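You operate a simulated robot arm through the tools that you are given. There is no shell and no other tool.

You are at the controls of a simulated robot arm. One attempt, no reset.

TASK
Chuck the film roll and wind it to the pull on the card.
Fine: pawl in and ease lever shut before you crank; keep clear of the roll as it winds taut; leave it held by the pawl. The line is locked out; leave it so.

Only the result counts: the job must be done as asked and must still hold three seconds after the hand-in. Knocking over, shifting, dropping, spilling or breaking anything else fails it.

THE ROBOT
A 6-joint arm with a two-finger gripper, fixed in place. Base frame: the origin is on the floor under the middle of its stand, x ahead of it, y to its left, z up. Lengths are in m, angles in rad, forces in N, time in s.
It reaches about 1.637 m from its shoulder. Its first joint turns from -2.897 to 2.897 rad. Payload 3.43 kg.
Tool frame: the origin (TCP) lies between the finger pads and is the grasp point; the fingertips stand 0.02 m ahead of it; z points along the fingers, y is the line along which they close. The gripper opens to 0.19 m; its body begins 0.248 m behind the TCP.
Orientation is that of the tool frame in the base frame, as a unit quaternion [x, y, z, w]. With the fingers straight down and closing along the base's y, the tool's x points along the base's -x, its y along +y and its z along -z.

THE INTERFACE
- The arm moves only by the tool move_arm. Its argument "increments" is a list of rows, each a list of 7 numbers: the opening, from 0 (shut) to 1 (fully open), then the shift along the tool's x, y, z in m, then the turn, a rotation vector about the tool's x, y, z in rad. In form: [[grip, tx, ty, tz, wx, wy, wz], ...]. A call has 1 to 20 rows; each row is the pose to reach, as a shift and turn from the pose commanded when the call began, along the tool's axes at that moment. Each row takes 0.2 s and may step no farther than 0.05 m and 0.15 rad from the row before; otherwise, or with a gripper value out of range, the whole call is refused. A pose out of reach is approached as far as the arm can. The call stops where the force on the tool passes 50 N (or 10 N more than at its start, if that is more) or the arm is blocked; 0.2 s more then pass. The fingers move at their own pace (about 0.045 m/s each) and stop on an object; they squeeze with about 45 N. The grip force told is the motor's: it shows also when the fingers shut on nothing. Time passes only in rows, and 0.2 s behind the last, so rows that repeat a pose let the fingers close. It gives the time, the measured TCP pose, the force on the tool (base axes), the opening and the grip force at its end, in the units of the frame above (readings bear some noise), with the torque about the TCP (base axes, N m) and any sound that the robot's microphone picked up.
- Cameras (640 x 400 px; columns grow to the right, rows downward): "scene" is fixed at [0.399, 0.6509, 1.4893]; the picture's right is [-0.77, -0.64, 0.00], its down [-0.52, 0.63, -0.57] and it looks along [0.36, -0.44, -0.82] (base axes); focal length 253 px, centre (320, 200). "wrist" rides on the gripper at [0.07, -0.008, -0.288] in the tool frame; the picture's right is [0.12, 0.99, 0.00], its down [-0.96, 0.12, -0.25] and it looks along [-0.25, 0.03, 0.97] (tool axes); focal length 261 px, centre (320, 200). There is no depth. A picture from a camera that has moved, and an enlarged one, comes with that camera's place and axes in the base frame and with its lens.
- capture(camera): a new picture of that camera. No time passes.
- slide_trunk(by): slides the trunk up (or, below 0, down) by that many m; the arm rides with it, the base frame stays. It gives what a move gives, with no picture.
- enlarge(camera, box): a new picture of the part [left, top, right, bottom] of that camera's present view, enlarged. No time passes.
- job_done(): hands the job in; it is judged then, once.

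Nothing tells you positions but the pictures and the camera data. Unless the task says otherwise, let go and move clear before handing in.

The tools are called after "Call:" as name(argument=value, ...) on one line, values as JSON. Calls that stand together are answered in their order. move_arm: Moves the arm, as the interface text tells. Its arguments: {"type":"object","properties":{"increments":{"type":"array","items":{"type":"array","items":{"type":"number"}}}},"required":["increments"]} The other tools are called the same way: slide_trunk (by) moves the trunk up or down; capture (camera) takes a picture; enlarge (camera, box) takes an enlarged picture of a part of a camera's view; job_done () hands the job in.

At the start:

```text
clock: 0.0
tool_pos: [0.6519, -0.1742, 1.0548]
tcp_rot: [0.0, 1.0, 0.0, 0.0]
contact_force: [0.1, 0.3, 1.5]
torque: [0.05, -0.01, -0.01]
opening: 0.1903
gripper_force: 0.1
trunk travel left (down, up): [-0.15, 0.09]
```

scene: 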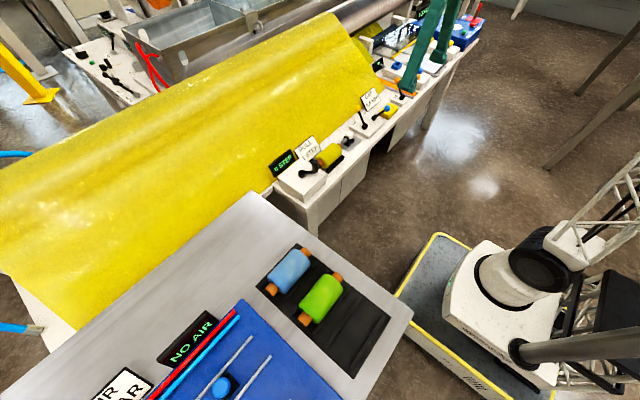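
wrist: 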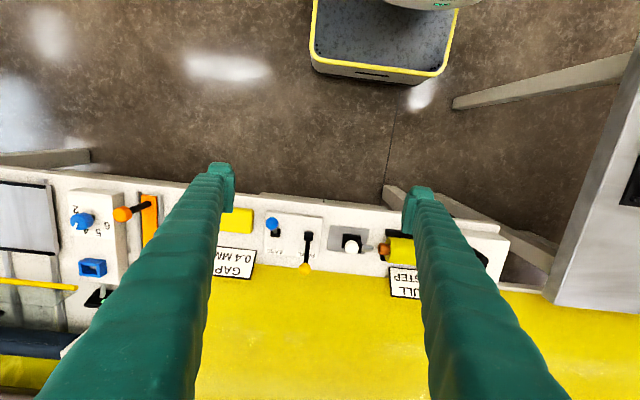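

I see a machine with a yellow film sheet, a bench with stations (PULL card, GAP card) and a grey table with film rolls in a tray. I'll enlarge the views to identify the chuck, pawl, ease lever, crank and card.

Call:
enlarge(camera="scene", box=[250, 120, 400, 214])

Call:
enlarge(camera="scene", box=[330, 0, 500, 106])

Call:
enlarge(camera="scene", box=[60, 220, 420, 400])

Call:
enlarge(camera="wrist", box=[200, 180, 540, 320])

Call:
enlarge(camera="wrist", box=[0, 150, 260, 320])

```text
4.26 times, centred on (325, 167) of scene
camera zoom: at [0.399, 0.6509, 1.4893], right [-0.77, -0.64, 0.0], down [-0.52, 0.63, -0.57], along [0.36, -0.44, -0.82], focal length 1078 px, centre (299, 340)
```

zoom: 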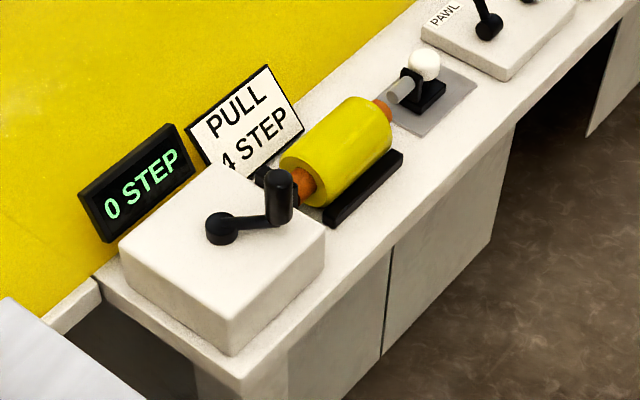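

```text
3.76 times, centred on (415, 53) of scene
camera zoom: at [0.399, 0.6509, 1.4893], right [-0.77, -0.64, 0.0], down [-0.52, 0.63, -0.57], along [0.36, -0.44, -0.82], focal length 954 px, centre (-38, 753)
```

zoom: 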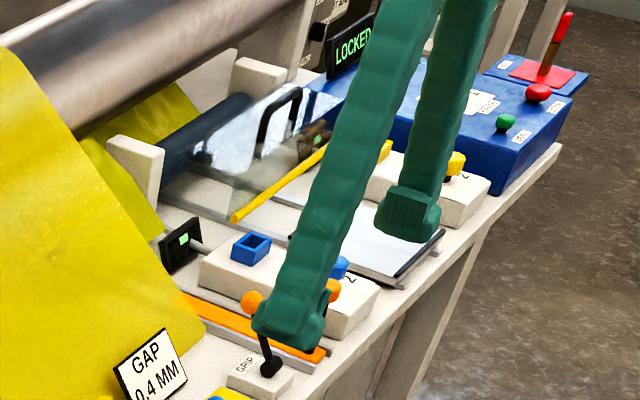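

```text
1.78 times, centred on (240, 310) of scene
camera zoom: at [0.399, 0.6509, 1.4893], right [-0.77, -0.64, 0.0], down [-0.52, 0.63, -0.57], along [0.36, -0.44, -0.82], focal length 450 px, centre (462, 4)
```

zoom: 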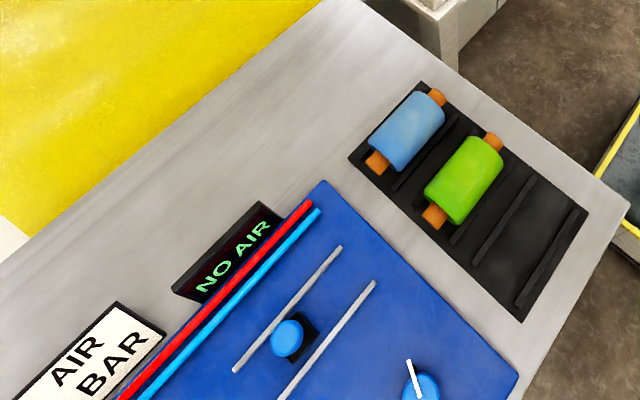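

```text
1.88 times, centred on (370, 250) of wrist
camera zoom: at [0.5821, -0.1819, 1.3412], right [-0.12, 0.99, 0.0], down [0.96, 0.12, 0.25], along [0.25, 0.03, -0.97], focal length 491 px, centre (226, 106)
```

zoom: 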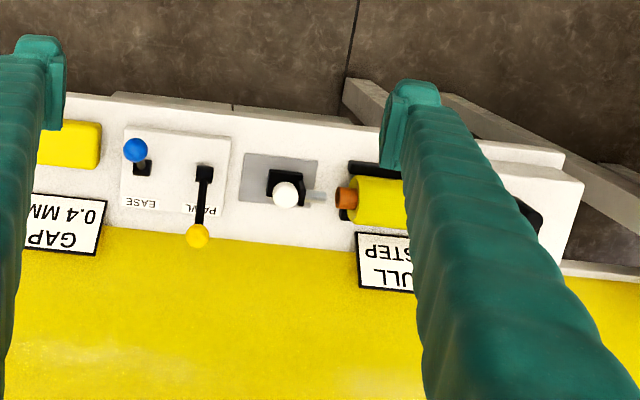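

```text
2.35 times, centred on (130, 235) of wrist
camera zoom: at [0.5821, -0.1819, 1.3412], right [-0.12, 0.99, 0.0], down [0.96, 0.12, 0.25], along [0.25, 0.03, -0.97], focal length 613 px, centre (767, 118)
```

zoom: 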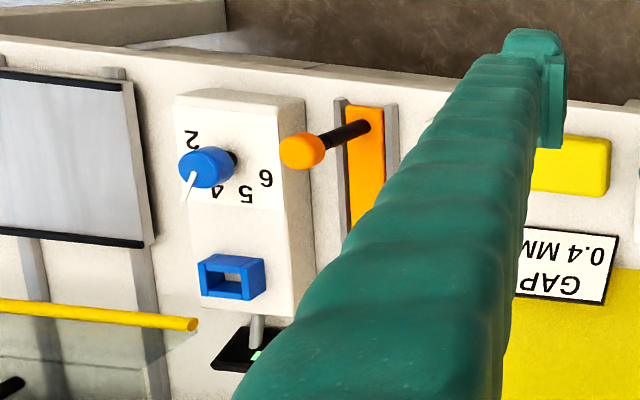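

The winder station is at about x=0.83, y=-0.1…0.15 and z≈0.75: gearbox with a black crank, the yellow roll in its cradle, a tailstock with a white knob, and PAWL/EASE levers. I'll move sideways, staying high, to look at it between the fingers.

Call:
move_arm(increments=[[1, 0, 0.05, 0, 0, 0, 0], [1, 0, 0.1, 0, 0, 0, 0], [1, 0, 0.15, 0, 0, 0, 0], [1, 0, 0.2, 0, 0, 0, 0], [1, 0, 0.2, 0, 0, 0, 0]])

Call:
capture(camera="wrist")

Call:
enlarge(camera="wrist", box=[220, 140, 460, 290])

Call:
capture(camera="scene")

```text
clock: 1.2
tool_pos: [0.6531, 0.0292, 1.0536]
tcp_rot: [0.001, 1.0, 0.0, 0.0]
contact_force: [0.4, 0.2, -0.7]
torque: [0.05, -0.04, 0.02]
opening: 0.1903
gripper_force: 0.0
trunk travel left (down, up): [-0.15, 0.09]
```

```text
taken
camera wrist: at [0.5838, 0.0197, 1.3417], right [-0.12, 0.99, 0.0], down [0.96, 0.11, 0.25], along [0.25, 0.03, -0.97], focal length 261 px, centre (320, 200)
```

wrist: 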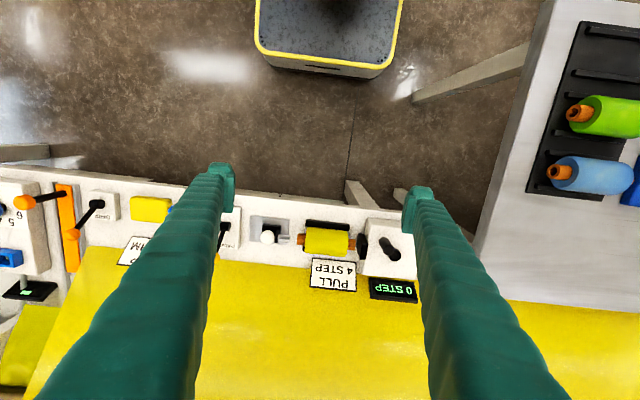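

```text
2.67 times, centred on (340, 215) of wrist
camera zoom: at [0.5838, 0.0197, 1.3417], right [-0.12, 0.99, 0.0], down [0.96, 0.11, 0.25], along [0.25, 0.03, -0.97], focal length 695 px, centre (267, 160)
```

zoom: 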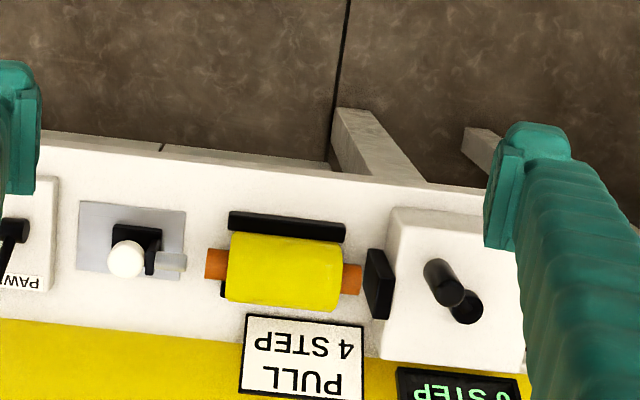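

```text
taken
```

scene: 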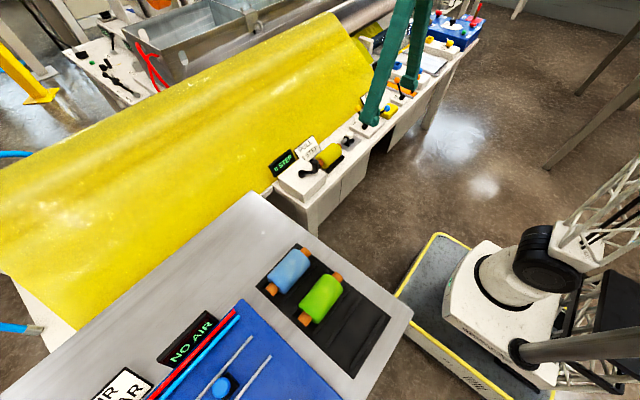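

The card reads PULL 4 STEP and the display shows 0 STEP. The crank is on a vertical axis at about (0.837, 0.224), with its handle peg at about (0.80, 0.186) and its top near z≈0.85. I'll now get closer above the PAWL/EASE levers and tailstock.

Call:
move_arm(increments=[[1, -0.028, -0.03, 0.02, 0, 0, 0], [1, -0.056, -0.06, 0.04, 0, 0, 0], [1, -0.084, -0.09, 0.06, 0, 0, 0], [1, -0.112, -0.12, 0.08, 0, 0, 0], [1, -0.14, -0.15, 0.1, 0, 0, 0], [1, -0.14, -0.15, 0.1, 0, 0, 0]])

Call:
capture(camera="wrist")

Call:
enlarge(camera="wrist", box=[200, 90, 440, 240])

Call:
enlarge(camera="scene", box=[320, 80, 416, 140])

```text
clock: 2.6
tool_pos: [0.7933, -0.1244, 0.9518]
tcp_rot: [0.0, 1.0, 0.0, 0.0]
contact_force: [0.9, 0.7, 1.1]
torque: [0.02, 0.05, 0.01]
opening: 0.1901
gripper_force: 0.1
trunk travel left (down, up): [-0.15, 0.09]
```

```text
taken
camera wrist: at [0.7231, -0.1334, 1.2397], right [-0.12, 0.99, 0.0], down [0.96, 0.12, 0.25], along [0.25, 0.03, -0.97], focal length 261 px, centre (320, 200)
```

wrist: 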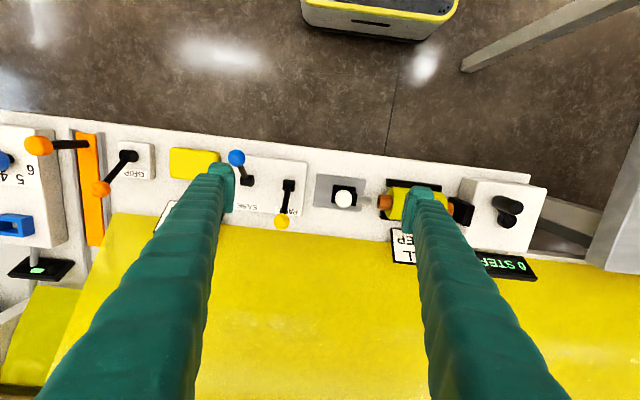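

```text
2.67 times, centred on (320, 165) of wrist
camera zoom: at [0.7231, -0.1334, 1.2397], right [-0.12, 0.99, 0.0], down [0.96, 0.12, 0.25], along [0.25, 0.03, -0.97], focal length 695 px, centre (320, 293)
```

zoom: 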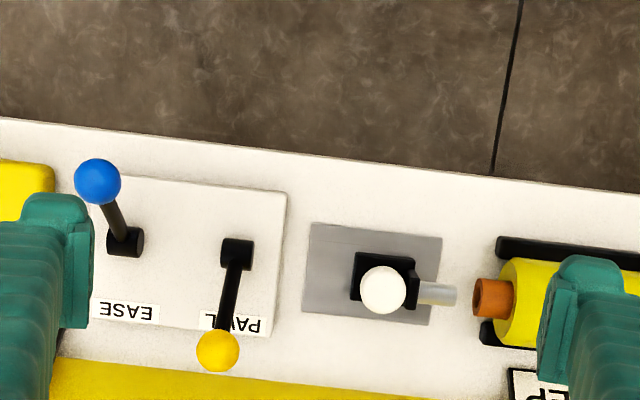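

```text
6.67 times, centred on (368, 110) of scene
camera zoom: at [0.399, 0.6509, 1.4893], right [-0.77, -0.64, 0.0], down [-0.52, 0.63, -0.57], along [0.36, -0.44, -0.82], focal length 1689 px, centre (0, 800)
```

zoom: 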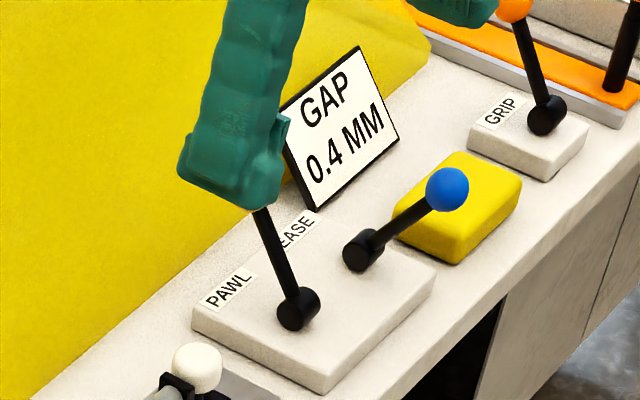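

The PAWL lever (yellow ball ≈ (0.875, -0.180, 0.82)) leans away from me and the EASE lever (blue ball ≈ (0.778, -0.260, 0.82)) leans toward me. Before touching anything I want evidence of which position is "in" or "shut", so I'll look more closely at the panel and then the gearbox.

Call:
enlarge(camera="wrist", box=[225, 145, 325, 235])

Call:
enlarge(camera="wrist", box=[440, 160, 560, 290])

Call:
enlarge(camera="scene", box=[265, 140, 365, 205])

Call:
enlarge(camera="wrist", box=[0, 110, 230, 290])

```text
4.44 times, centred on (275, 190) of wrist
camera zoom: at [0.7231, -0.1334, 1.2397], right [-0.12, 0.99, 0.0], down [0.96, 0.12, 0.25], along [0.25, 0.03, -0.97], focal length 1158 px, centre (520, 244)
```

zoom: 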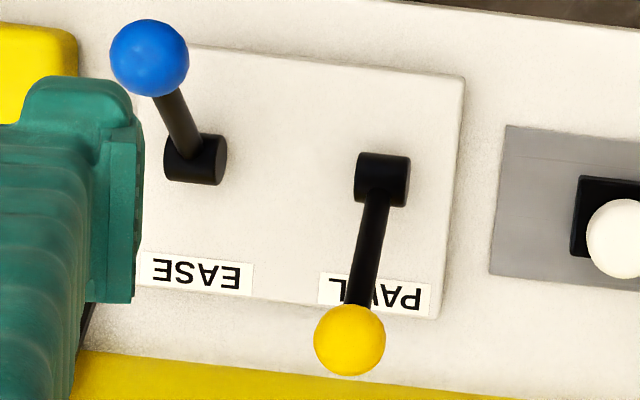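

```text
3.08 times, centred on (500, 225) of wrist
camera zoom: at [0.7231, -0.1334, 1.2397], right [-0.12, 0.99, 0.0], down [0.96, 0.12, 0.25], along [0.25, 0.03, -0.97], focal length 802 px, centre (-234, 123)
```

zoom: 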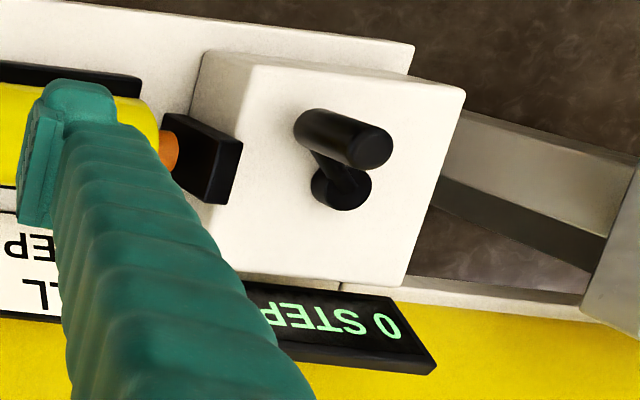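

```text
6.15 times, centred on (315, 172) of scene
camera zoom: at [0.399, 0.6509, 1.4893], right [-0.77, -0.64, 0.0], down [-0.52, 0.63, -0.57], along [0.36, -0.44, -0.82], focal length 1559 px, centre (351, 369)
```

zoom: 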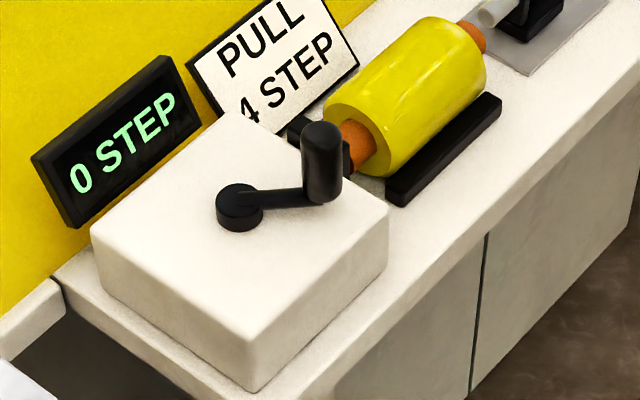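

```text
2.22 times, centred on (115, 200) of wrist
camera zoom: at [0.7231, -0.1334, 1.2397], right [-0.12, 0.99, 0.0], down [0.96, 0.12, 0.25], along [0.25, 0.03, -0.97], focal length 579 px, centre (776, 200)
```

zoom: 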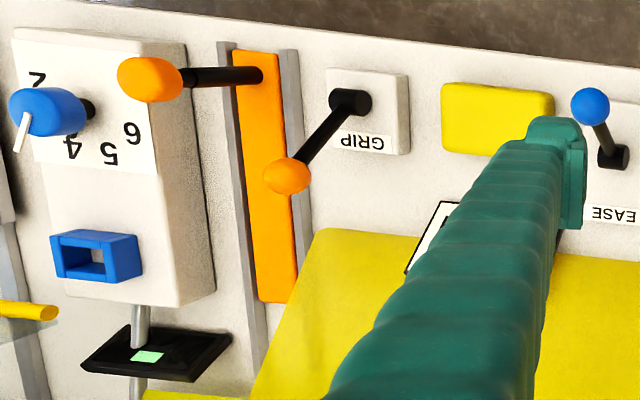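

The labels sit on the far (+x) side of each lever and give no in/out marks. I'll back off and tilt the wrist to get an oblique front view of the levers, tailstock and chuck geometry.

Call:
move_arm(increments=[[1, 0.025, 0.01, 0, 0, -0.12, 0], [1, 0.05, 0.02, 0, 0, -0.24, 0], [1, 0.075, 0.03, 0, 0, -0.36, 0], [1, 0.1, 0.04, 0, 0, -0.48, 0], [1, 0.12, 0.05, 0, 0, -0.6, 0], [1, 0.12, 0.05, 0, 0, -0.6, 0]])

Call:
capture(camera="wrist")

Call:
enlarge(camera="wrist", box=[220, 120, 420, 250])

```text
clock: 4.0
tool_pos: [0.6714, -0.0736, 0.9525]
tcp_rot: [0.0, 0.955, 0.0, 0.297]
contact_force: [0.3, 0.3, 0.6]
torque: [0.02, 0.0, 0.0]
opening: 0.19
gripper_force: 0.1
trunk travel left (down, up): [-0.15, 0.09]
```

```text
taken
camera wrist: at [0.4514, -0.0816, 1.1498], right [-0.1, 0.99, -0.07], down [0.65, 0.11, 0.75], along [0.75, 0.03, -0.66], focal length 261 px, centre (320, 200)
```

wrist: 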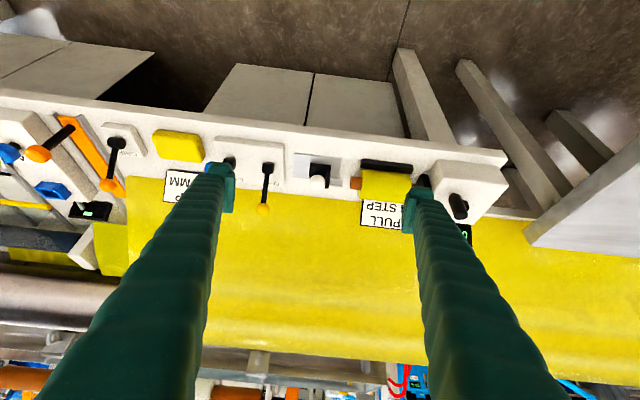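

```text
3.08 times, centred on (320, 185) of wrist
camera zoom: at [0.4514, -0.0816, 1.1498], right [-0.1, 0.99, -0.07], down [0.65, 0.11, 0.75], along [0.75, 0.03, -0.66], focal length 802 px, centre (320, 246)
```

zoom: 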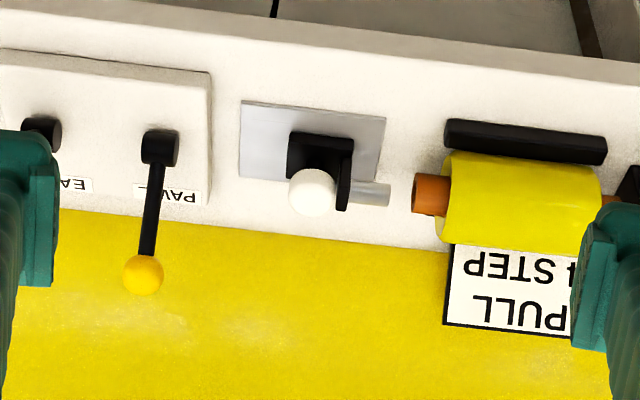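

The tailstock is a slider with a white ball (≈(0.837, -0.075, 0.763)) and a grey pin pointing at the roll core. There is about 2 cm of gap from pin to core, and the slide plate is at z≈0.717. Next I'll take an oblique look at the gearbox and drive chuck.

Call:
move_arm(increments=[[1, 0, 0.05, 0, 0, 0, 0], [1, 0, 0.1, 0, 0, 0, 0], [1, 0, 0.15, 0, 0, 0, 0], [1, 0, 0.2, 0, 0, 0, 0], [1, 0, 0.23, 0, 0, 0, 0], [1, 0, 0.23, 0, 0, 0, 0]])

Call:
enlarge(camera="wrist", box=[220, 130, 420, 260])

Call:
enlarge(camera="scene", box=[330, 70, 430, 140])

```text
clock: 5.4
tool_pos: [0.6734, 0.155, 0.9555]
tcp_rot: [0.0, 0.955, 0.0, 0.296]
contact_force: [0.8, 0.7, 0.2]
torque: [0.01, 0.01, 0.02]
opening: 0.1898
gripper_force: 0.0
trunk travel left (down, up): [-0.15, 0.09]
```

```text
3.08 times, centred on (320, 195) of wrist
camera zoom: at [0.4523, 0.1468, 1.1523], right [-0.1, 0.99, -0.07], down [0.65, 0.11, 0.75], along [0.75, 0.03, -0.66], focal length 802 px, centre (320, 215)
```

zoom: 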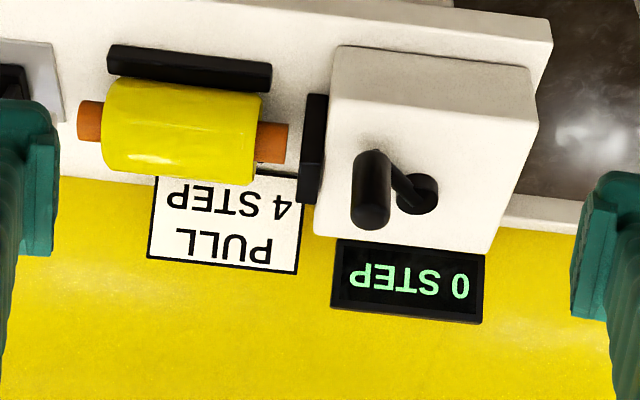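

```text
5.71 times, centred on (380, 105) of scene
camera zoom: at [0.399, 0.6509, 1.4893], right [-0.77, -0.64, 0.0], down [-0.52, 0.63, -0.57], along [0.36, -0.44, -0.82], focal length 1448 px, centre (-23, 743)
```

zoom: 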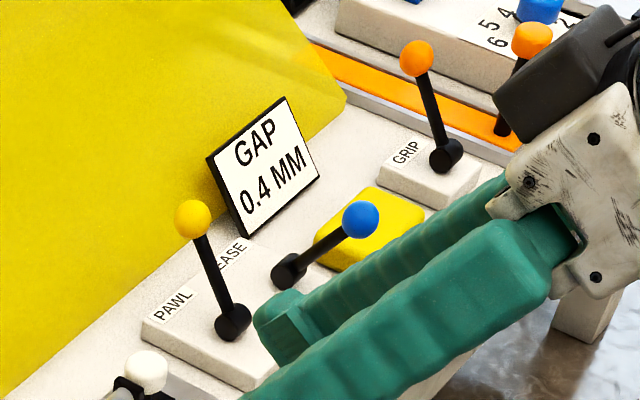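

The roll axis lines up with the drive disc on the gearbox, with about 1.5 cm of gap at that end. I'll return to vertical, close the gripper, and come in beside the white knob on its -y side.

Call:
move_arm(increments=[[0.6, -0.0126, -0.0393, 0.0138, 0, 0.0857, 0], [0.3, -0.0251, -0.0786, 0.0276, 0, 0.1714, 0], [0, -0.0377, -0.1179, 0.0414, 0, 0.2571, 0], [0, -0.0502, -0.1571, 0.0551, 0, 0.3429, 0], [0, -0.0628, -0.1964, 0.0689, 0, 0.4286, 0], [0, -0.0753, -0.2357, 0.0827, 0, 0.5143, 0], [0, -0.0879, -0.275, 0.0965, 0, 0.6, 0], [0, -0.0879, -0.275, 0.0965, 0, 0.6, 0], [0, -0.0879, -0.275, 0.0965, 0, 0.6, 0], [0, -0.0879, -0.275, 0.0965, 0, 0.6, 0]])

Call:
capture(camera="wrist")

Call:
capture(camera="scene")

```text
clock: 7.6
tool_pos: [0.7998, -0.1181, 0.9231]
tcp_rot: [0.0, 1.0, 0.0, 0.0]
contact_force: [0.4, 0.7, -0.4]
torque: [0.0, 0.0, -0.02]
opening: 0.0002
gripper_force: 4.4
trunk travel left (down, up): [-0.15, 0.09]
```

```text
taken
camera wrist: at [0.7291, -0.1269, 1.2104], right [-0.12, 0.99, 0.0], down [0.96, 0.11, 0.25], along [0.25, 0.03, -0.97], focal length 261 px, centre (320, 200)
```

wrist: 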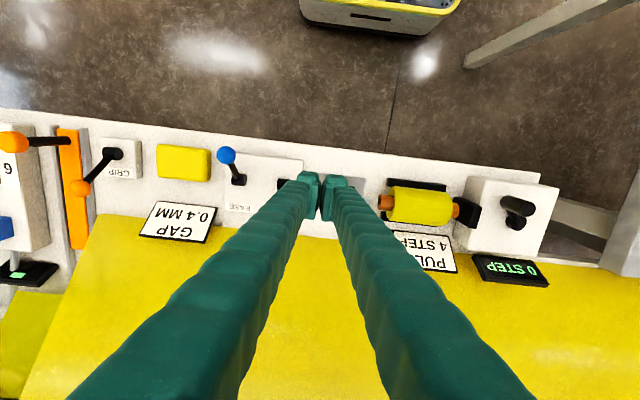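

```text
taken
```

scene: 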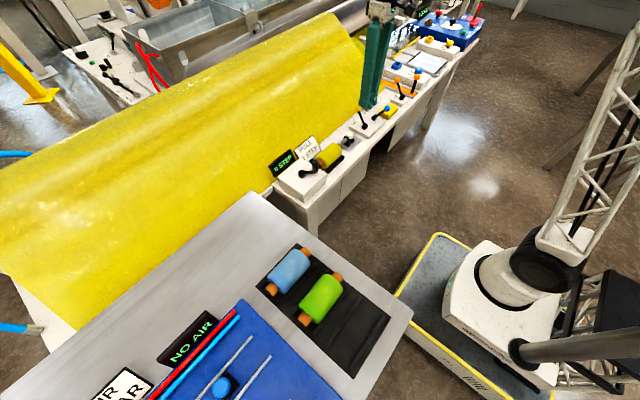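

With the gripper closed, the fingertips are about 5.5 cm wide along y and flare slightly upward. I'll descend between the PAWL lever and the white knob at about x=0.828, y=-0.128, stopping above the slide plate, then check clearances.

Call:
move_arm(increments=[[0, -0.028, -0.01, 0.0, 0, 0, 0], [0, -0.028, -0.01, 0.045, 0, 0, 0], [0, -0.028, -0.01, 0.08, 0, 0, 0], [0, -0.028, -0.01, 0.08, 0, 0, 0]])

Call:
enlarge(camera="wrist", box=[220, 130, 420, 260])

Call:
enlarge(camera="scene", box=[310, 80, 410, 150])

```text
clock: 8.6
tool_pos: [0.8251, -0.1271, 0.843]
tcp_rot: [0.0, 1.0, 0.0, 0.0]
contact_force: [0.1, 0.9, -0.1]
torque: [0.0, -0.01, 0.0]
opening: 0.0002
gripper_force: 34.6
trunk travel left (down, up): [-0.15, 0.09]
```

```text
3.08 times, centred on (320, 195) of wrist
camera zoom: at [0.7562, -0.1352, 1.1301], right [-0.12, 0.99, 0.0], down [0.96, 0.12, 0.25], along [0.25, 0.03, -0.97], focal length 802 px, centre (320, 215)
```

zoom: 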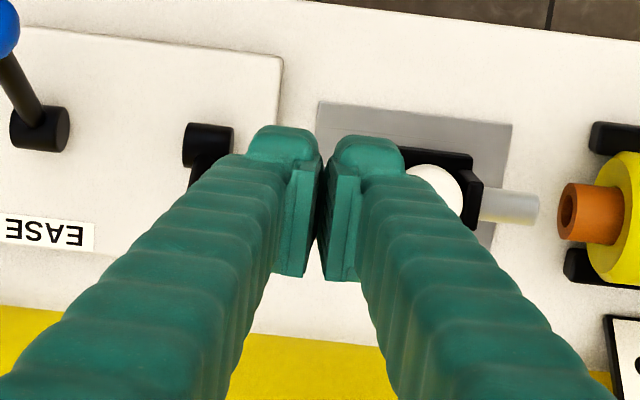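

```text
5.71 times, centred on (360, 115) of scene
camera zoom: at [0.399, 0.6509, 1.4893], right [-0.77, -0.64, 0.0], down [-0.52, 0.63, -0.57], along [0.36, -0.44, -0.82], focal length 1448 px, centre (91, 686)
```

zoom: 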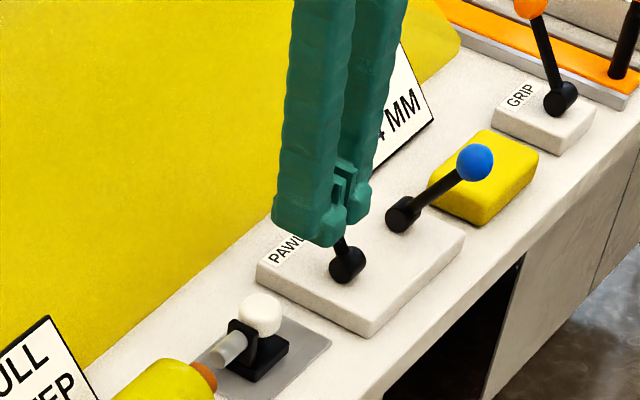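

The fingertips are clear of both the PAWL lever and the knob. Descending beside the knob to about z=0.772, then I'll recheck.

Call:
move_arm(increments=[[0, -0.003, -0.004, 0.025, 0, 0, 0], [0, -0.003, -0.004, 0.05, 0, 0, 0], [0, -0.003, -0.004, 0.07, 0, 0, 0], [0, -0.003, -0.004, 0.07, 0, 0, 0]])

Call:
enlarge(camera="wrist", box=[220, 130, 420, 260])

Call:
enlarge(camera="scene", box=[310, 80, 410, 150])

```text
clock: 9.6
tool_pos: [0.8288, -0.1323, 0.7735]
tcp_rot: [-0.001, 1.0, 0.0, 0.0]
contact_force: [0.5, -0.5, -0.3]
torque: [0.03, 0.0, 0.03]
opening: 0.0
gripper_force: 34.9
trunk travel left (down, up): [-0.15, 0.09]
```

```text
3.08 times, centred on (320, 195) of wrist
camera zoom: at [0.7596, -0.1413, 1.0607], right [-0.12, 0.99, 0.0], down [0.96, 0.12, 0.25], along [0.25, 0.03, -0.97], focal length 802 px, centre (320, 215)
```

zoom: 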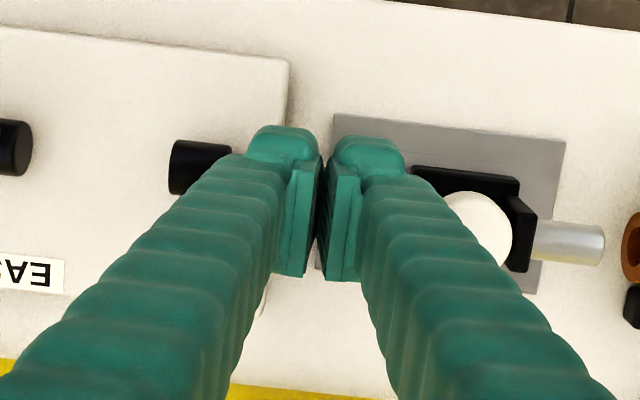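

```text
5.71 times, centred on (360, 115) of scene
camera zoom: at [0.399, 0.6509, 1.4893], right [-0.77, -0.64, 0.0], down [-0.52, 0.63, -0.57], along [0.36, -0.44, -0.82], focal length 1448 px, centre (91, 686)
```

zoom: 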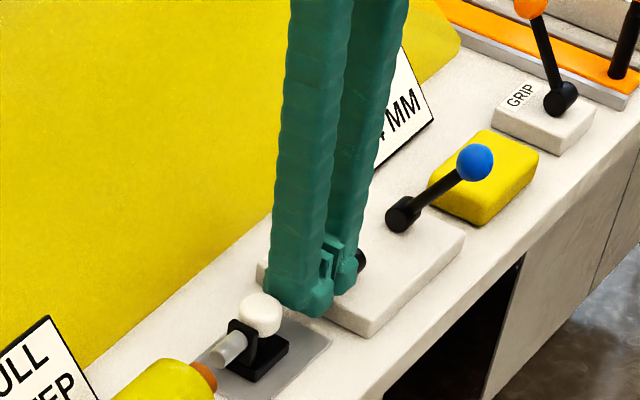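

Clear on both sides. Now I'll push the knob toward the roll (+y) in small steps, watching force and sound.

Call:
move_arm(increments=[[0, 0, 0.008, 0, 0, 0, 0], [0, 0, 0.014, 0, 0, 0, 0], [0, 0, 0.02, 0, 0, 0, 0], [0, 0, 0.026, 0, 0, 0, 0]])

Call:
enlarge(camera="wrist", box=[270, 130, 520, 280])

Call:
enlarge(camera="scene", box=[290, 110, 370, 170])

```text
clock: 10.6
tool_pos: [0.8297, -0.1064, 0.774]
tcp_rot: [0.0, 1.0, 0.0, 0.0]
contact_force: [-0.4, -0.1, 0.6]
torque: [0.01, 0.0, 0.03]
opening: 0.0
gripper_force: 34.3
trunk travel left (down, up): [-0.15, 0.09]
```

```text
2.56 times, centred on (395, 205) of wrist
camera zoom: at [0.7601, -0.1151, 1.0607], right [-0.12, 0.99, 0.0], down [0.96, 0.12, 0.25], along [0.25, 0.03, -0.97], focal length 667 px, centre (128, 187)
```

zoom: 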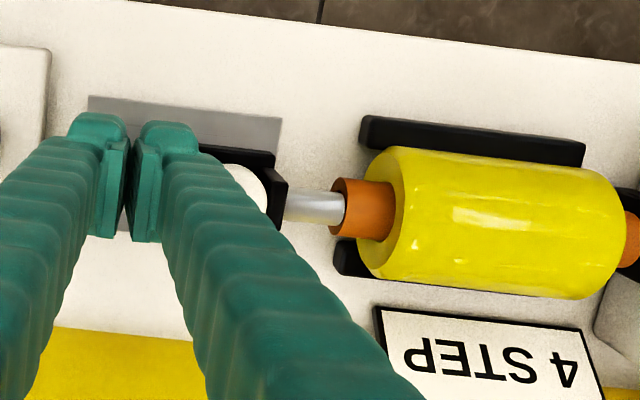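

```text
6.67 times, centred on (330, 140) of scene
camera zoom: at [0.399, 0.6509, 1.4893], right [-0.77, -0.64, 0.0], down [-0.52, 0.63, -0.57], along [0.36, -0.44, -0.82], focal length 1689 px, centre (253, 600)
```

zoom: 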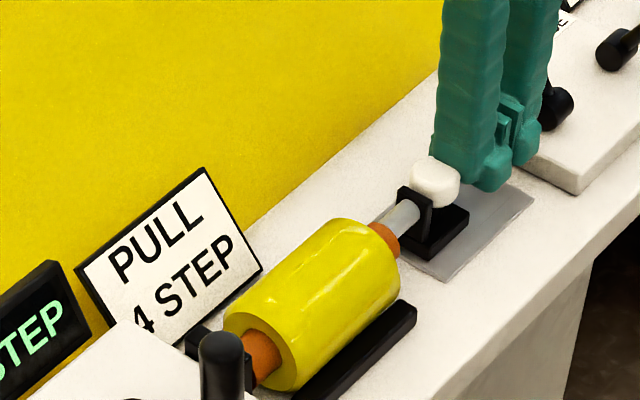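

The slider moves freely and the pin is now at the mouth of the core. I'll continue pushing gently and watch the force.

Call:
move_arm(increments=[[0, 0, 0.006, 0, 0, 0, 0], [0, 0, 0.012, 0, 0, 0, 0], [0, 0, 0.018, 0, 0, 0, 0]])

Call:
enlarge(camera="wrist", box=[270, 130, 520, 280])

Call:
enlarge(camera="scene", box=[290, 110, 370, 170])

```text
clock: 11.4
tool_pos: [0.8296, -0.0881, 0.7731]
tcp_rot: [0.001, 1.0, -0.001, 0.0]
contact_force: [0.1, -1.7, -0.5]
torque: [-0.01, -0.01, -0.02]
opening: 0.0
gripper_force: 34.2
trunk travel left (down, up): [-0.15, 0.09]
```

```text
2.56 times, centred on (395, 205) of wrist
camera zoom: at [0.7603, -0.0966, 1.061], right [-0.12, 0.99, 0.0], down [0.96, 0.12, 0.25], along [0.25, 0.03, -0.97], focal length 667 px, centre (128, 187)
```

zoom: 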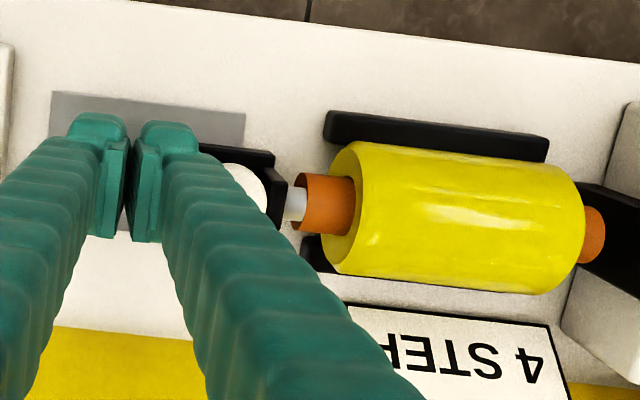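

```text
6.67 times, centred on (330, 140) of scene
camera zoom: at [0.399, 0.6509, 1.4893], right [-0.77, -0.64, 0.0], down [-0.52, 0.63, -0.57], along [0.36, -0.44, -0.82], focal length 1689 px, centre (253, 600)
```

zoom: 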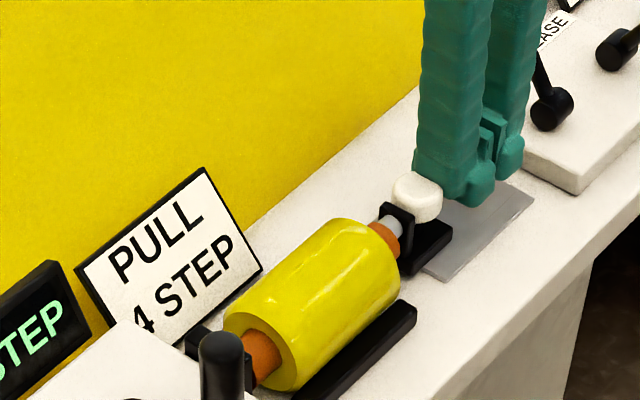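

The pin is sliding into the core with almost no force and the roll has stayed in place. Continuing to push until it seats.

Call:
move_arm(increments=[[0, 0, 0.005, 0, 0, 0, 0], [0, 0, 0.01, 0, 0, 0, 0], [0, 0, 0.015, 0, 0, 0, 0]])

Call:
enlarge(camera="wrist", box=[270, 130, 520, 280])

Call:
enlarge(camera="scene", box=[290, 110, 370, 170])

```text
clock: 12.1
tool_pos: [0.8298, -0.0862, 0.7753]
tcp_rot: [-0.001, 1.0, -0.005, 0.001]
contact_force: [-5.6, -64.6, 1.3]
torque: [0.09, 0.01, -0.12]
opening: 0.0001
gripper_force: 34.7
trunk travel left (down, up): [-0.15, 0.09]
stopped in row 3: the force on the tool passed its limit at 57 N (the readings are from after the stop); the commanded pose is now the measured one
```

```text
2.56 times, centred on (395, 205) of wrist
camera zoom: at [0.7602, -0.0924, 1.0612], right [-0.12, 0.99, -0.01], down [0.96, 0.12, 0.25], along [0.25, 0.02, -0.97], focal length 667 px, centre (128, 187)
```

zoom: 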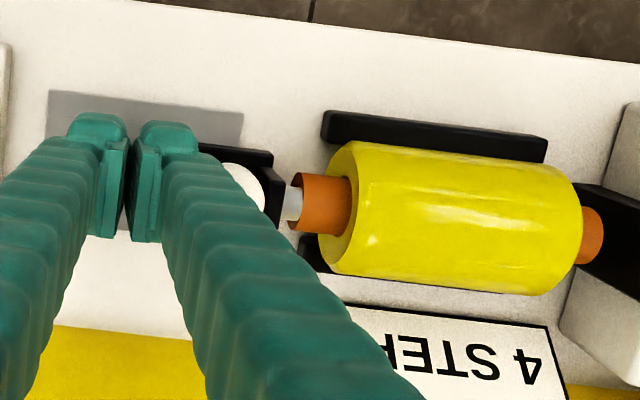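

```text
6.67 times, centred on (330, 140) of scene
camera zoom: at [0.399, 0.6509, 1.4893], right [-0.77, -0.64, 0.0], down [-0.52, 0.63, -0.57], along [0.36, -0.44, -0.82], focal length 1689 px, centre (253, 600)
```

zoom: 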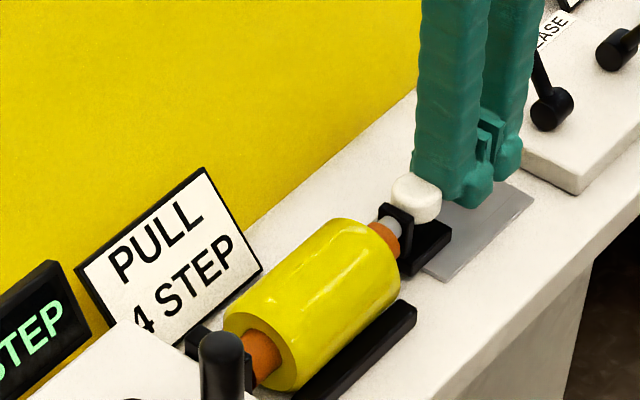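

The slider hit a firm stop (about 64 N) with the pin seated inside the core. I'll back the fingers off, check that it stays, and rise clear.

Call:
move_arm(increments=[[0, 0, -0.01, 0, 0, 0, 0], [0, 0, -0.02, 0, 0, 0, 0], [0, 0, -0.02, -0.04, 0, 0, 0], [0, 0, -0.02, -0.09, 0, 0, 0], [0, 0, -0.02, -0.14, 0, 0, 0], [0, 0.03, -0.02, -0.16, 0, 0, 0]])

Call:
enlarge(camera="wrist", box=[300, 100, 540, 250])

Call:
enlarge(camera="scene", box=[280, 110, 370, 170])

```text
clock: 13.4
tool_pos: [0.7996, -0.0961, 0.9335]
tcp_rot: [-0.002, 1.0, -0.002, -0.002]
contact_force: [1.0, -0.6, -0.4]
torque: [0.03, 0.18, 0.01]
opening: 0.0
gripper_force: 34.0
trunk travel left (down, up): [-0.15, 0.09]
```

```text
2.67 times, centred on (420, 175) of wrist
camera zoom: at [0.7313, -0.1042, 1.2211], right [-0.12, 0.99, 0.0], down [0.96, 0.12, 0.25], along [0.24, 0.03, -0.97], focal length 695 px, centre (53, 267)
```

zoom: 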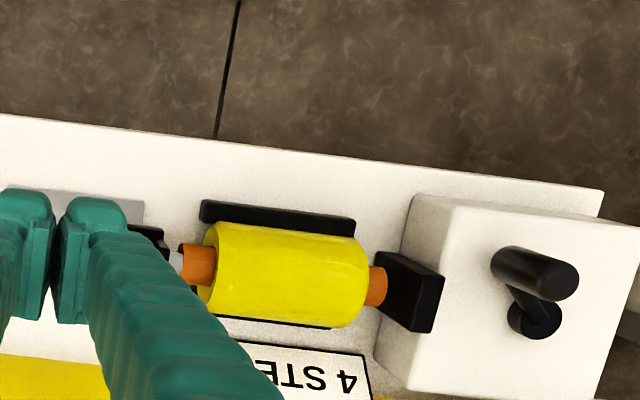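

```text
6.67 times, centred on (325, 140) of scene
camera zoom: at [0.399, 0.6509, 1.4893], right [-0.77, -0.64, 0.0], down [-0.52, 0.63, -0.57], along [0.36, -0.44, -0.82], focal length 1689 px, centre (287, 600)
```

zoom: 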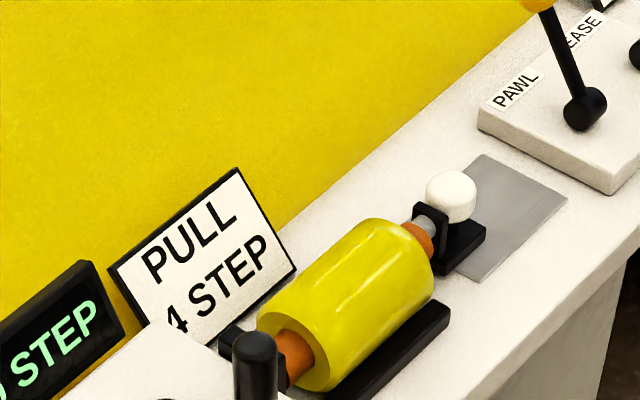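

The slider stayed in after release. I'll check the drive side for a gap between the core and the drive disc.

Call:
move_arm(increments=[[0.3, 0.01, 0.05, 0, 0, 0, 0], [0.6, 0.02, 0.1, 0, 0, 0, 0], [1, 0.02, 0.15, 0, 0, 0, 0], [1, 0.02, 0.18, 0, 0, 0, 0], [1, 0.02, 0.18, 0, 0, 0, 0], [1, 0.02, 0.18, 0, 0, 0, 0], [1, 0.02, 0.18, 0, 0, 0, 0], [1, 0.02, 0.18, 0, 0, 0, 0], [1, 0.02, 0.18, 0, 0, 0, 0]])

Call:
enlarge(camera="wrist", box=[230, 120, 420, 240])

Call:
capture(camera="wrist")

```text
refused: row 1 steps farther than a row can; nothing moved
```

```text
3.33 times, centred on (325, 180) of wrist
camera zoom: at [0.7313, -0.1042, 1.2211], right [-0.12, 0.99, 0.0], down [0.96, 0.12, 0.25], along [0.24, 0.03, -0.97], focal length 869 px, centre (303, 267)
```

zoom: 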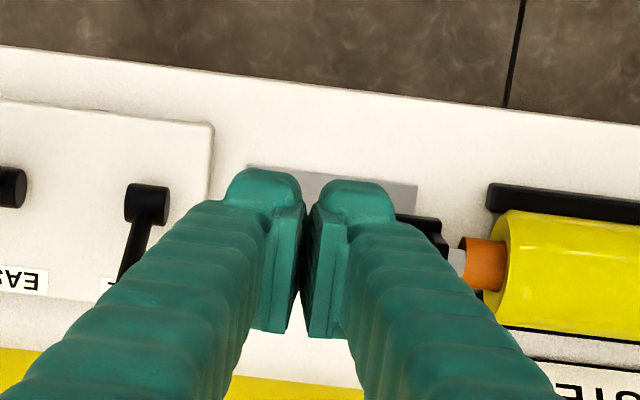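

```text
taken
camera wrist: at [0.7313, -0.1042, 1.2211], right [-0.12, 0.99, 0.0], down [0.96, 0.12, 0.25], along [0.24, 0.03, -0.97], focal length 261 px, centre (320, 200)
```

wrist: 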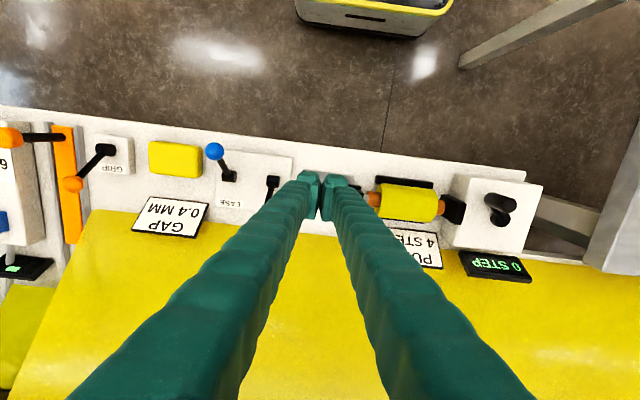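

That call was refused because its first row stepped too far, so nothing moved. I'll repeat it with smaller steps.

Call:
move_arm(increments=[[0.3, 0.01, 0.04, 0, 0, 0, 0], [0.6, 0.02, 0.08, 0, 0, 0, 0], [1, 0.02, 0.125, 0, 0, 0, 0], [1, 0.02, 0.17, 0, 0, 0, 0], [1, 0.02, 0.18, 0, 0, 0, 0], [1, 0.02, 0.18, 0, 0, 0, 0], [1, 0.02, 0.18, 0, 0, 0, 0], [1, 0.02, 0.18, 0, 0, 0, 0], [1, 0.02, 0.18, 0, 0, 0, 0]])

Call:
enlarge(camera="wrist", box=[230, 120, 430, 245])

Call:
enlarge(camera="scene", box=[280, 110, 370, 170])

```text
clock: 15.4
tool_pos: [0.7794, 0.0839, 0.9343]
tcp_rot: [-0.002, 1.0, -0.001, 0.0]
contact_force: [-0.1, 0.1, -0.1]
torque: [0.0, -0.02, 0.0]
opening: 0.1756
gripper_force: 0.0
trunk travel left (down, up): [-0.15, 0.09]
```

```text
3.20 times, centred on (330, 182) of wrist
camera zoom: at [0.7102, 0.0752, 1.2219], right [-0.12, 0.99, 0.0], down [0.96, 0.12, 0.25], along [0.25, 0.03, -0.97], focal length 834 px, centre (288, 256)
```

zoom: 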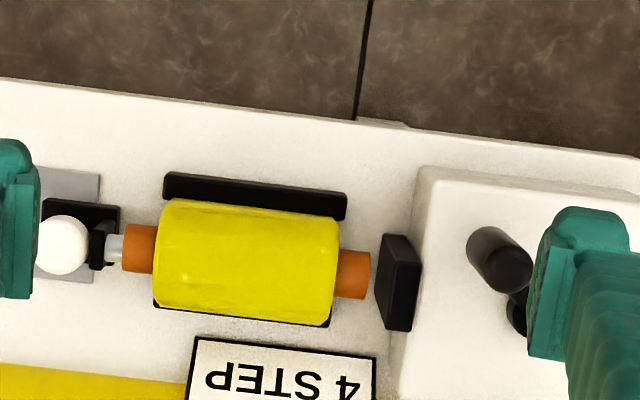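

```text
6.67 times, centred on (325, 140) of scene
camera zoom: at [0.399, 0.6509, 1.4893], right [-0.77, -0.64, 0.0], down [-0.52, 0.63, -0.57], along [0.36, -0.44, -0.82], focal length 1689 px, centre (287, 600)
```

zoom: 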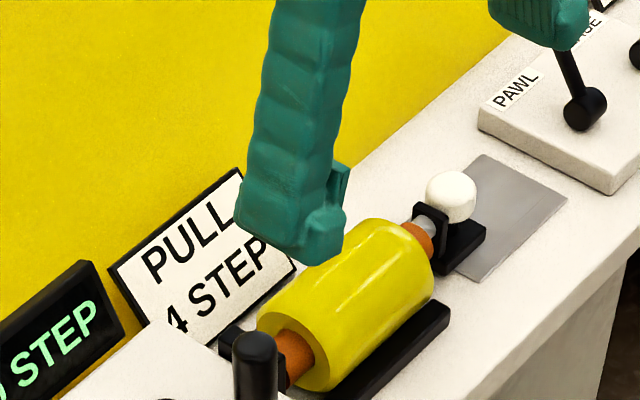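

There's a small gap at the drive side, but the tailstock is at its hard stop with the pin inside the core and the roll aligned, so I take it as chucked. Next are the levers. I'll go above the EASE ball (≈(0.778, -0.260, 0.824)) and look at it between partly open fingers.

Call:
move_arm(increments=[[0.5, 0, -0.049, 0, 0, 0, 0], [0.5, 0, -0.098, 0, 0, 0, 0], [0.5, 0, -0.147, 0, 0, 0, 0], [0.5, 0, -0.196, 0, 0, 0, 0], [0.5, 0, -0.245, 0, 0, 0, 0], [0.5, 0, -0.294, 0, 0, 0, 0], [0.5, 0, -0.343, 0, 0, 0, 0], [0.5, 0, -0.343, 0, 0, 0, 0]])

Call:
capture(camera="wrist")

Call:
enlarge(camera="wrist", box=[240, 130, 440, 255])

```text
clock: 17.2
tool_pos: [0.7845, -0.2614, 0.9349]
tcp_rot: [-0.001, 1.0, -0.002, 0.0]
contact_force: [0.6, -0.1, 0.5]
torque: [0.03, 0.03, -0.04]
opening: 0.0953
gripper_force: 0.1
trunk travel left (down, up): [-0.15, 0.09]
```

```text
taken
camera wrist: at [0.714, -0.269, 1.2221], right [-0.12, 0.99, 0.0], down [0.96, 0.12, 0.25], along [0.25, 0.03, -0.97], focal length 261 px, centre (320, 200)
```

wrist: 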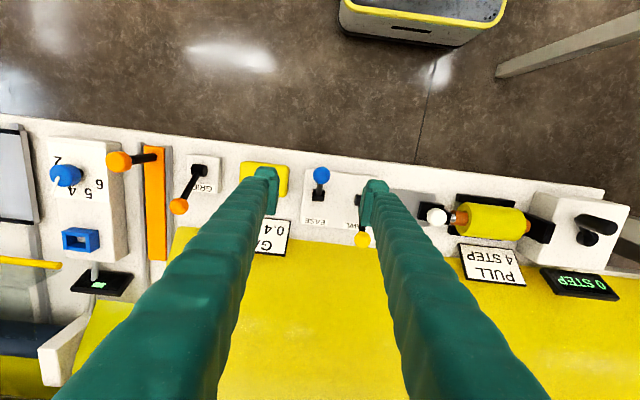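

```text
3.20 times, centred on (340, 192) of wrist
camera zoom: at [0.714, -0.269, 1.2221], right [-0.12, 0.99, 0.0], down [0.96, 0.12, 0.25], along [0.25, 0.03, -0.97], focal length 834 px, centre (256, 224)
```

zoom: 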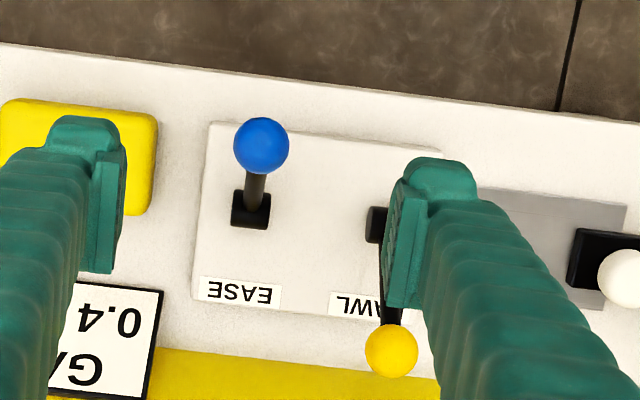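

The EASE ball is centred between the fingers. I'll descend around it, watching alignment, with the opening reduced to about 7 cm.

Call:
move_arm(increments=[[0.4, 0.006, 0.002, 0.03, 0, 0, 0], [0.4, 0.006, 0.002, 0.07, 0, 0, 0], [0.4, 0.006, 0.002, 0.11, 0, 0, 0], [0.4, 0.006, 0.002, 0.112, 0, 0, 0]])

Call:
enlarge(camera="wrist", box=[240, 130, 440, 255])

Call:
enlarge(camera="scene", box=[330, 60, 430, 130])

```text
clock: 18.2
tool_pos: [0.777, -0.2589, 0.8228]
tcp_rot: [-0.002, 1.0, -0.003, 0.001]
contact_force: [-0.3, 0.8, -0.5]
torque: [0.03, -0.03, 0.0]
opening: 0.0761
gripper_force: 0.0
trunk travel left (down, up): [-0.15, 0.09]
```

```text
3.20 times, centred on (340, 192) of wrist
camera zoom: at [0.7072, -0.2669, 1.1106], right [-0.12, 0.99, 0.0], down [0.96, 0.12, 0.25], along [0.25, 0.03, -0.97], focal length 834 px, centre (256, 224)
```

zoom: 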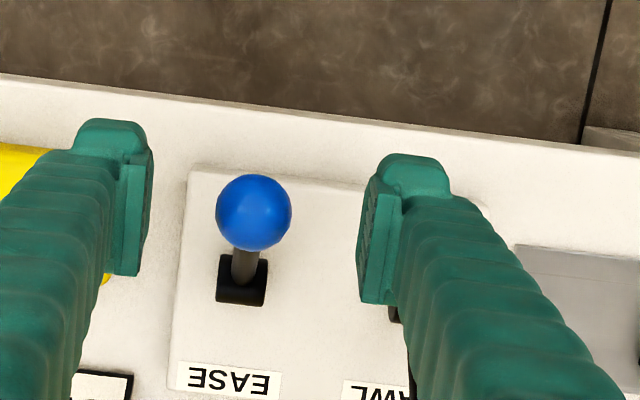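

```text
5.71 times, centred on (380, 95) of scene
camera zoom: at [0.399, 0.6509, 1.4893], right [-0.77, -0.64, 0.0], down [-0.52, 0.63, -0.57], along [0.36, -0.44, -0.82], focal length 1448 px, centre (-23, 800)
```

zoom: 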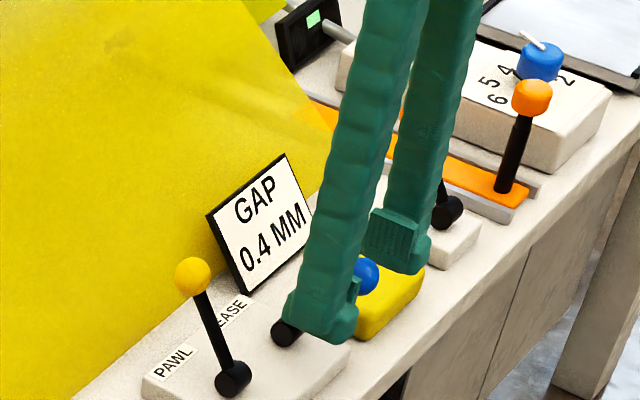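

The ball is well centred. Closing on the EASE ball without moving the lever yet.

Call:
move_arm(increments=[[0.1, 0, 0, 0, 0, 0, 0], [0.1, 0, 0, 0, 0, 0, 0], [0.1, 0, 0, 0, 0, 0, 0], [0.1, 0, 0, 0, 0, 0, 0]])

Call:
enlarge(camera="wrist", box=[240, 130, 440, 255])

```text
clock: 19.2
tool_pos: [0.7766, -0.2596, 0.8252]
tcp_rot: [-0.001, 1.0, -0.003, 0.0]
contact_force: [1.6, -6.7, -1.6]
torque: [-0.01, -0.07, -0.03]
opening: 0.0251
gripper_force: 33.9
trunk travel left (down, up): [-0.15, 0.09]
```

```text
3.20 times, centred on (340, 192) of wrist
camera zoom: at [0.7071, -0.2678, 1.1109], right [-0.12, 0.99, 0.0], down [0.96, 0.12, 0.25], along [0.25, 0.03, -0.97], focal length 834 px, centre (256, 224)
```

zoom: 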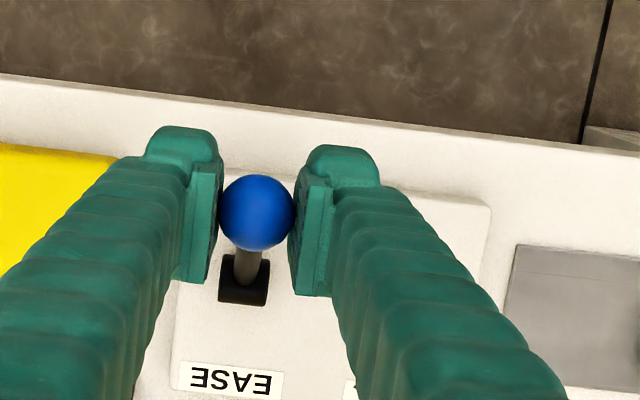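

Gripped at about 34 N. I'll swing the EASE lever along its arc, first half, and listen.

Call:
move_arm(increments=[[0.1, -0.0115, 0, -0.0061, 0, 0, 0], [0.1, -0.0238, 0, -0.0106, 0, 0, 0], [0.1, -0.0365, 0, -0.0133, 0, 0, 0], [0.1, -0.0495, 0, -0.0142, 0, 0, 0]])

Call:
enlarge(camera="wrist", box=[240, 130, 440, 255])

```text
clock: 20.2
tool_pos: [0.8255, -0.2595, 0.8361]
tcp_rot: [-0.001, 1.0, -0.003, 0.0]
contact_force: [-12.8, -27.7, -14.3]
torque: [0.1, 1.01, 0.17]
opening: 0.0237
gripper_force: 45.5
trunk travel left (down, up): [-0.15, 0.09]
```

```text
3.20 times, centred on (340, 192) of wrist
camera zoom: at [0.7555, -0.2678, 1.1232], right [-0.12, 0.99, 0.0], down [0.96, 0.12, 0.25], along [0.25, 0.03, -0.97], focal length 834 px, centre (256, 224)
```

zoom: 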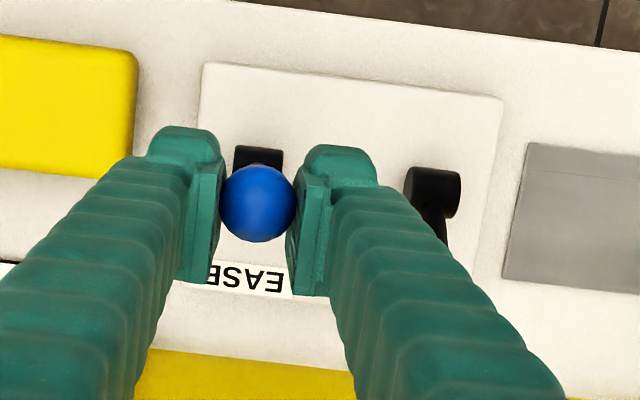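

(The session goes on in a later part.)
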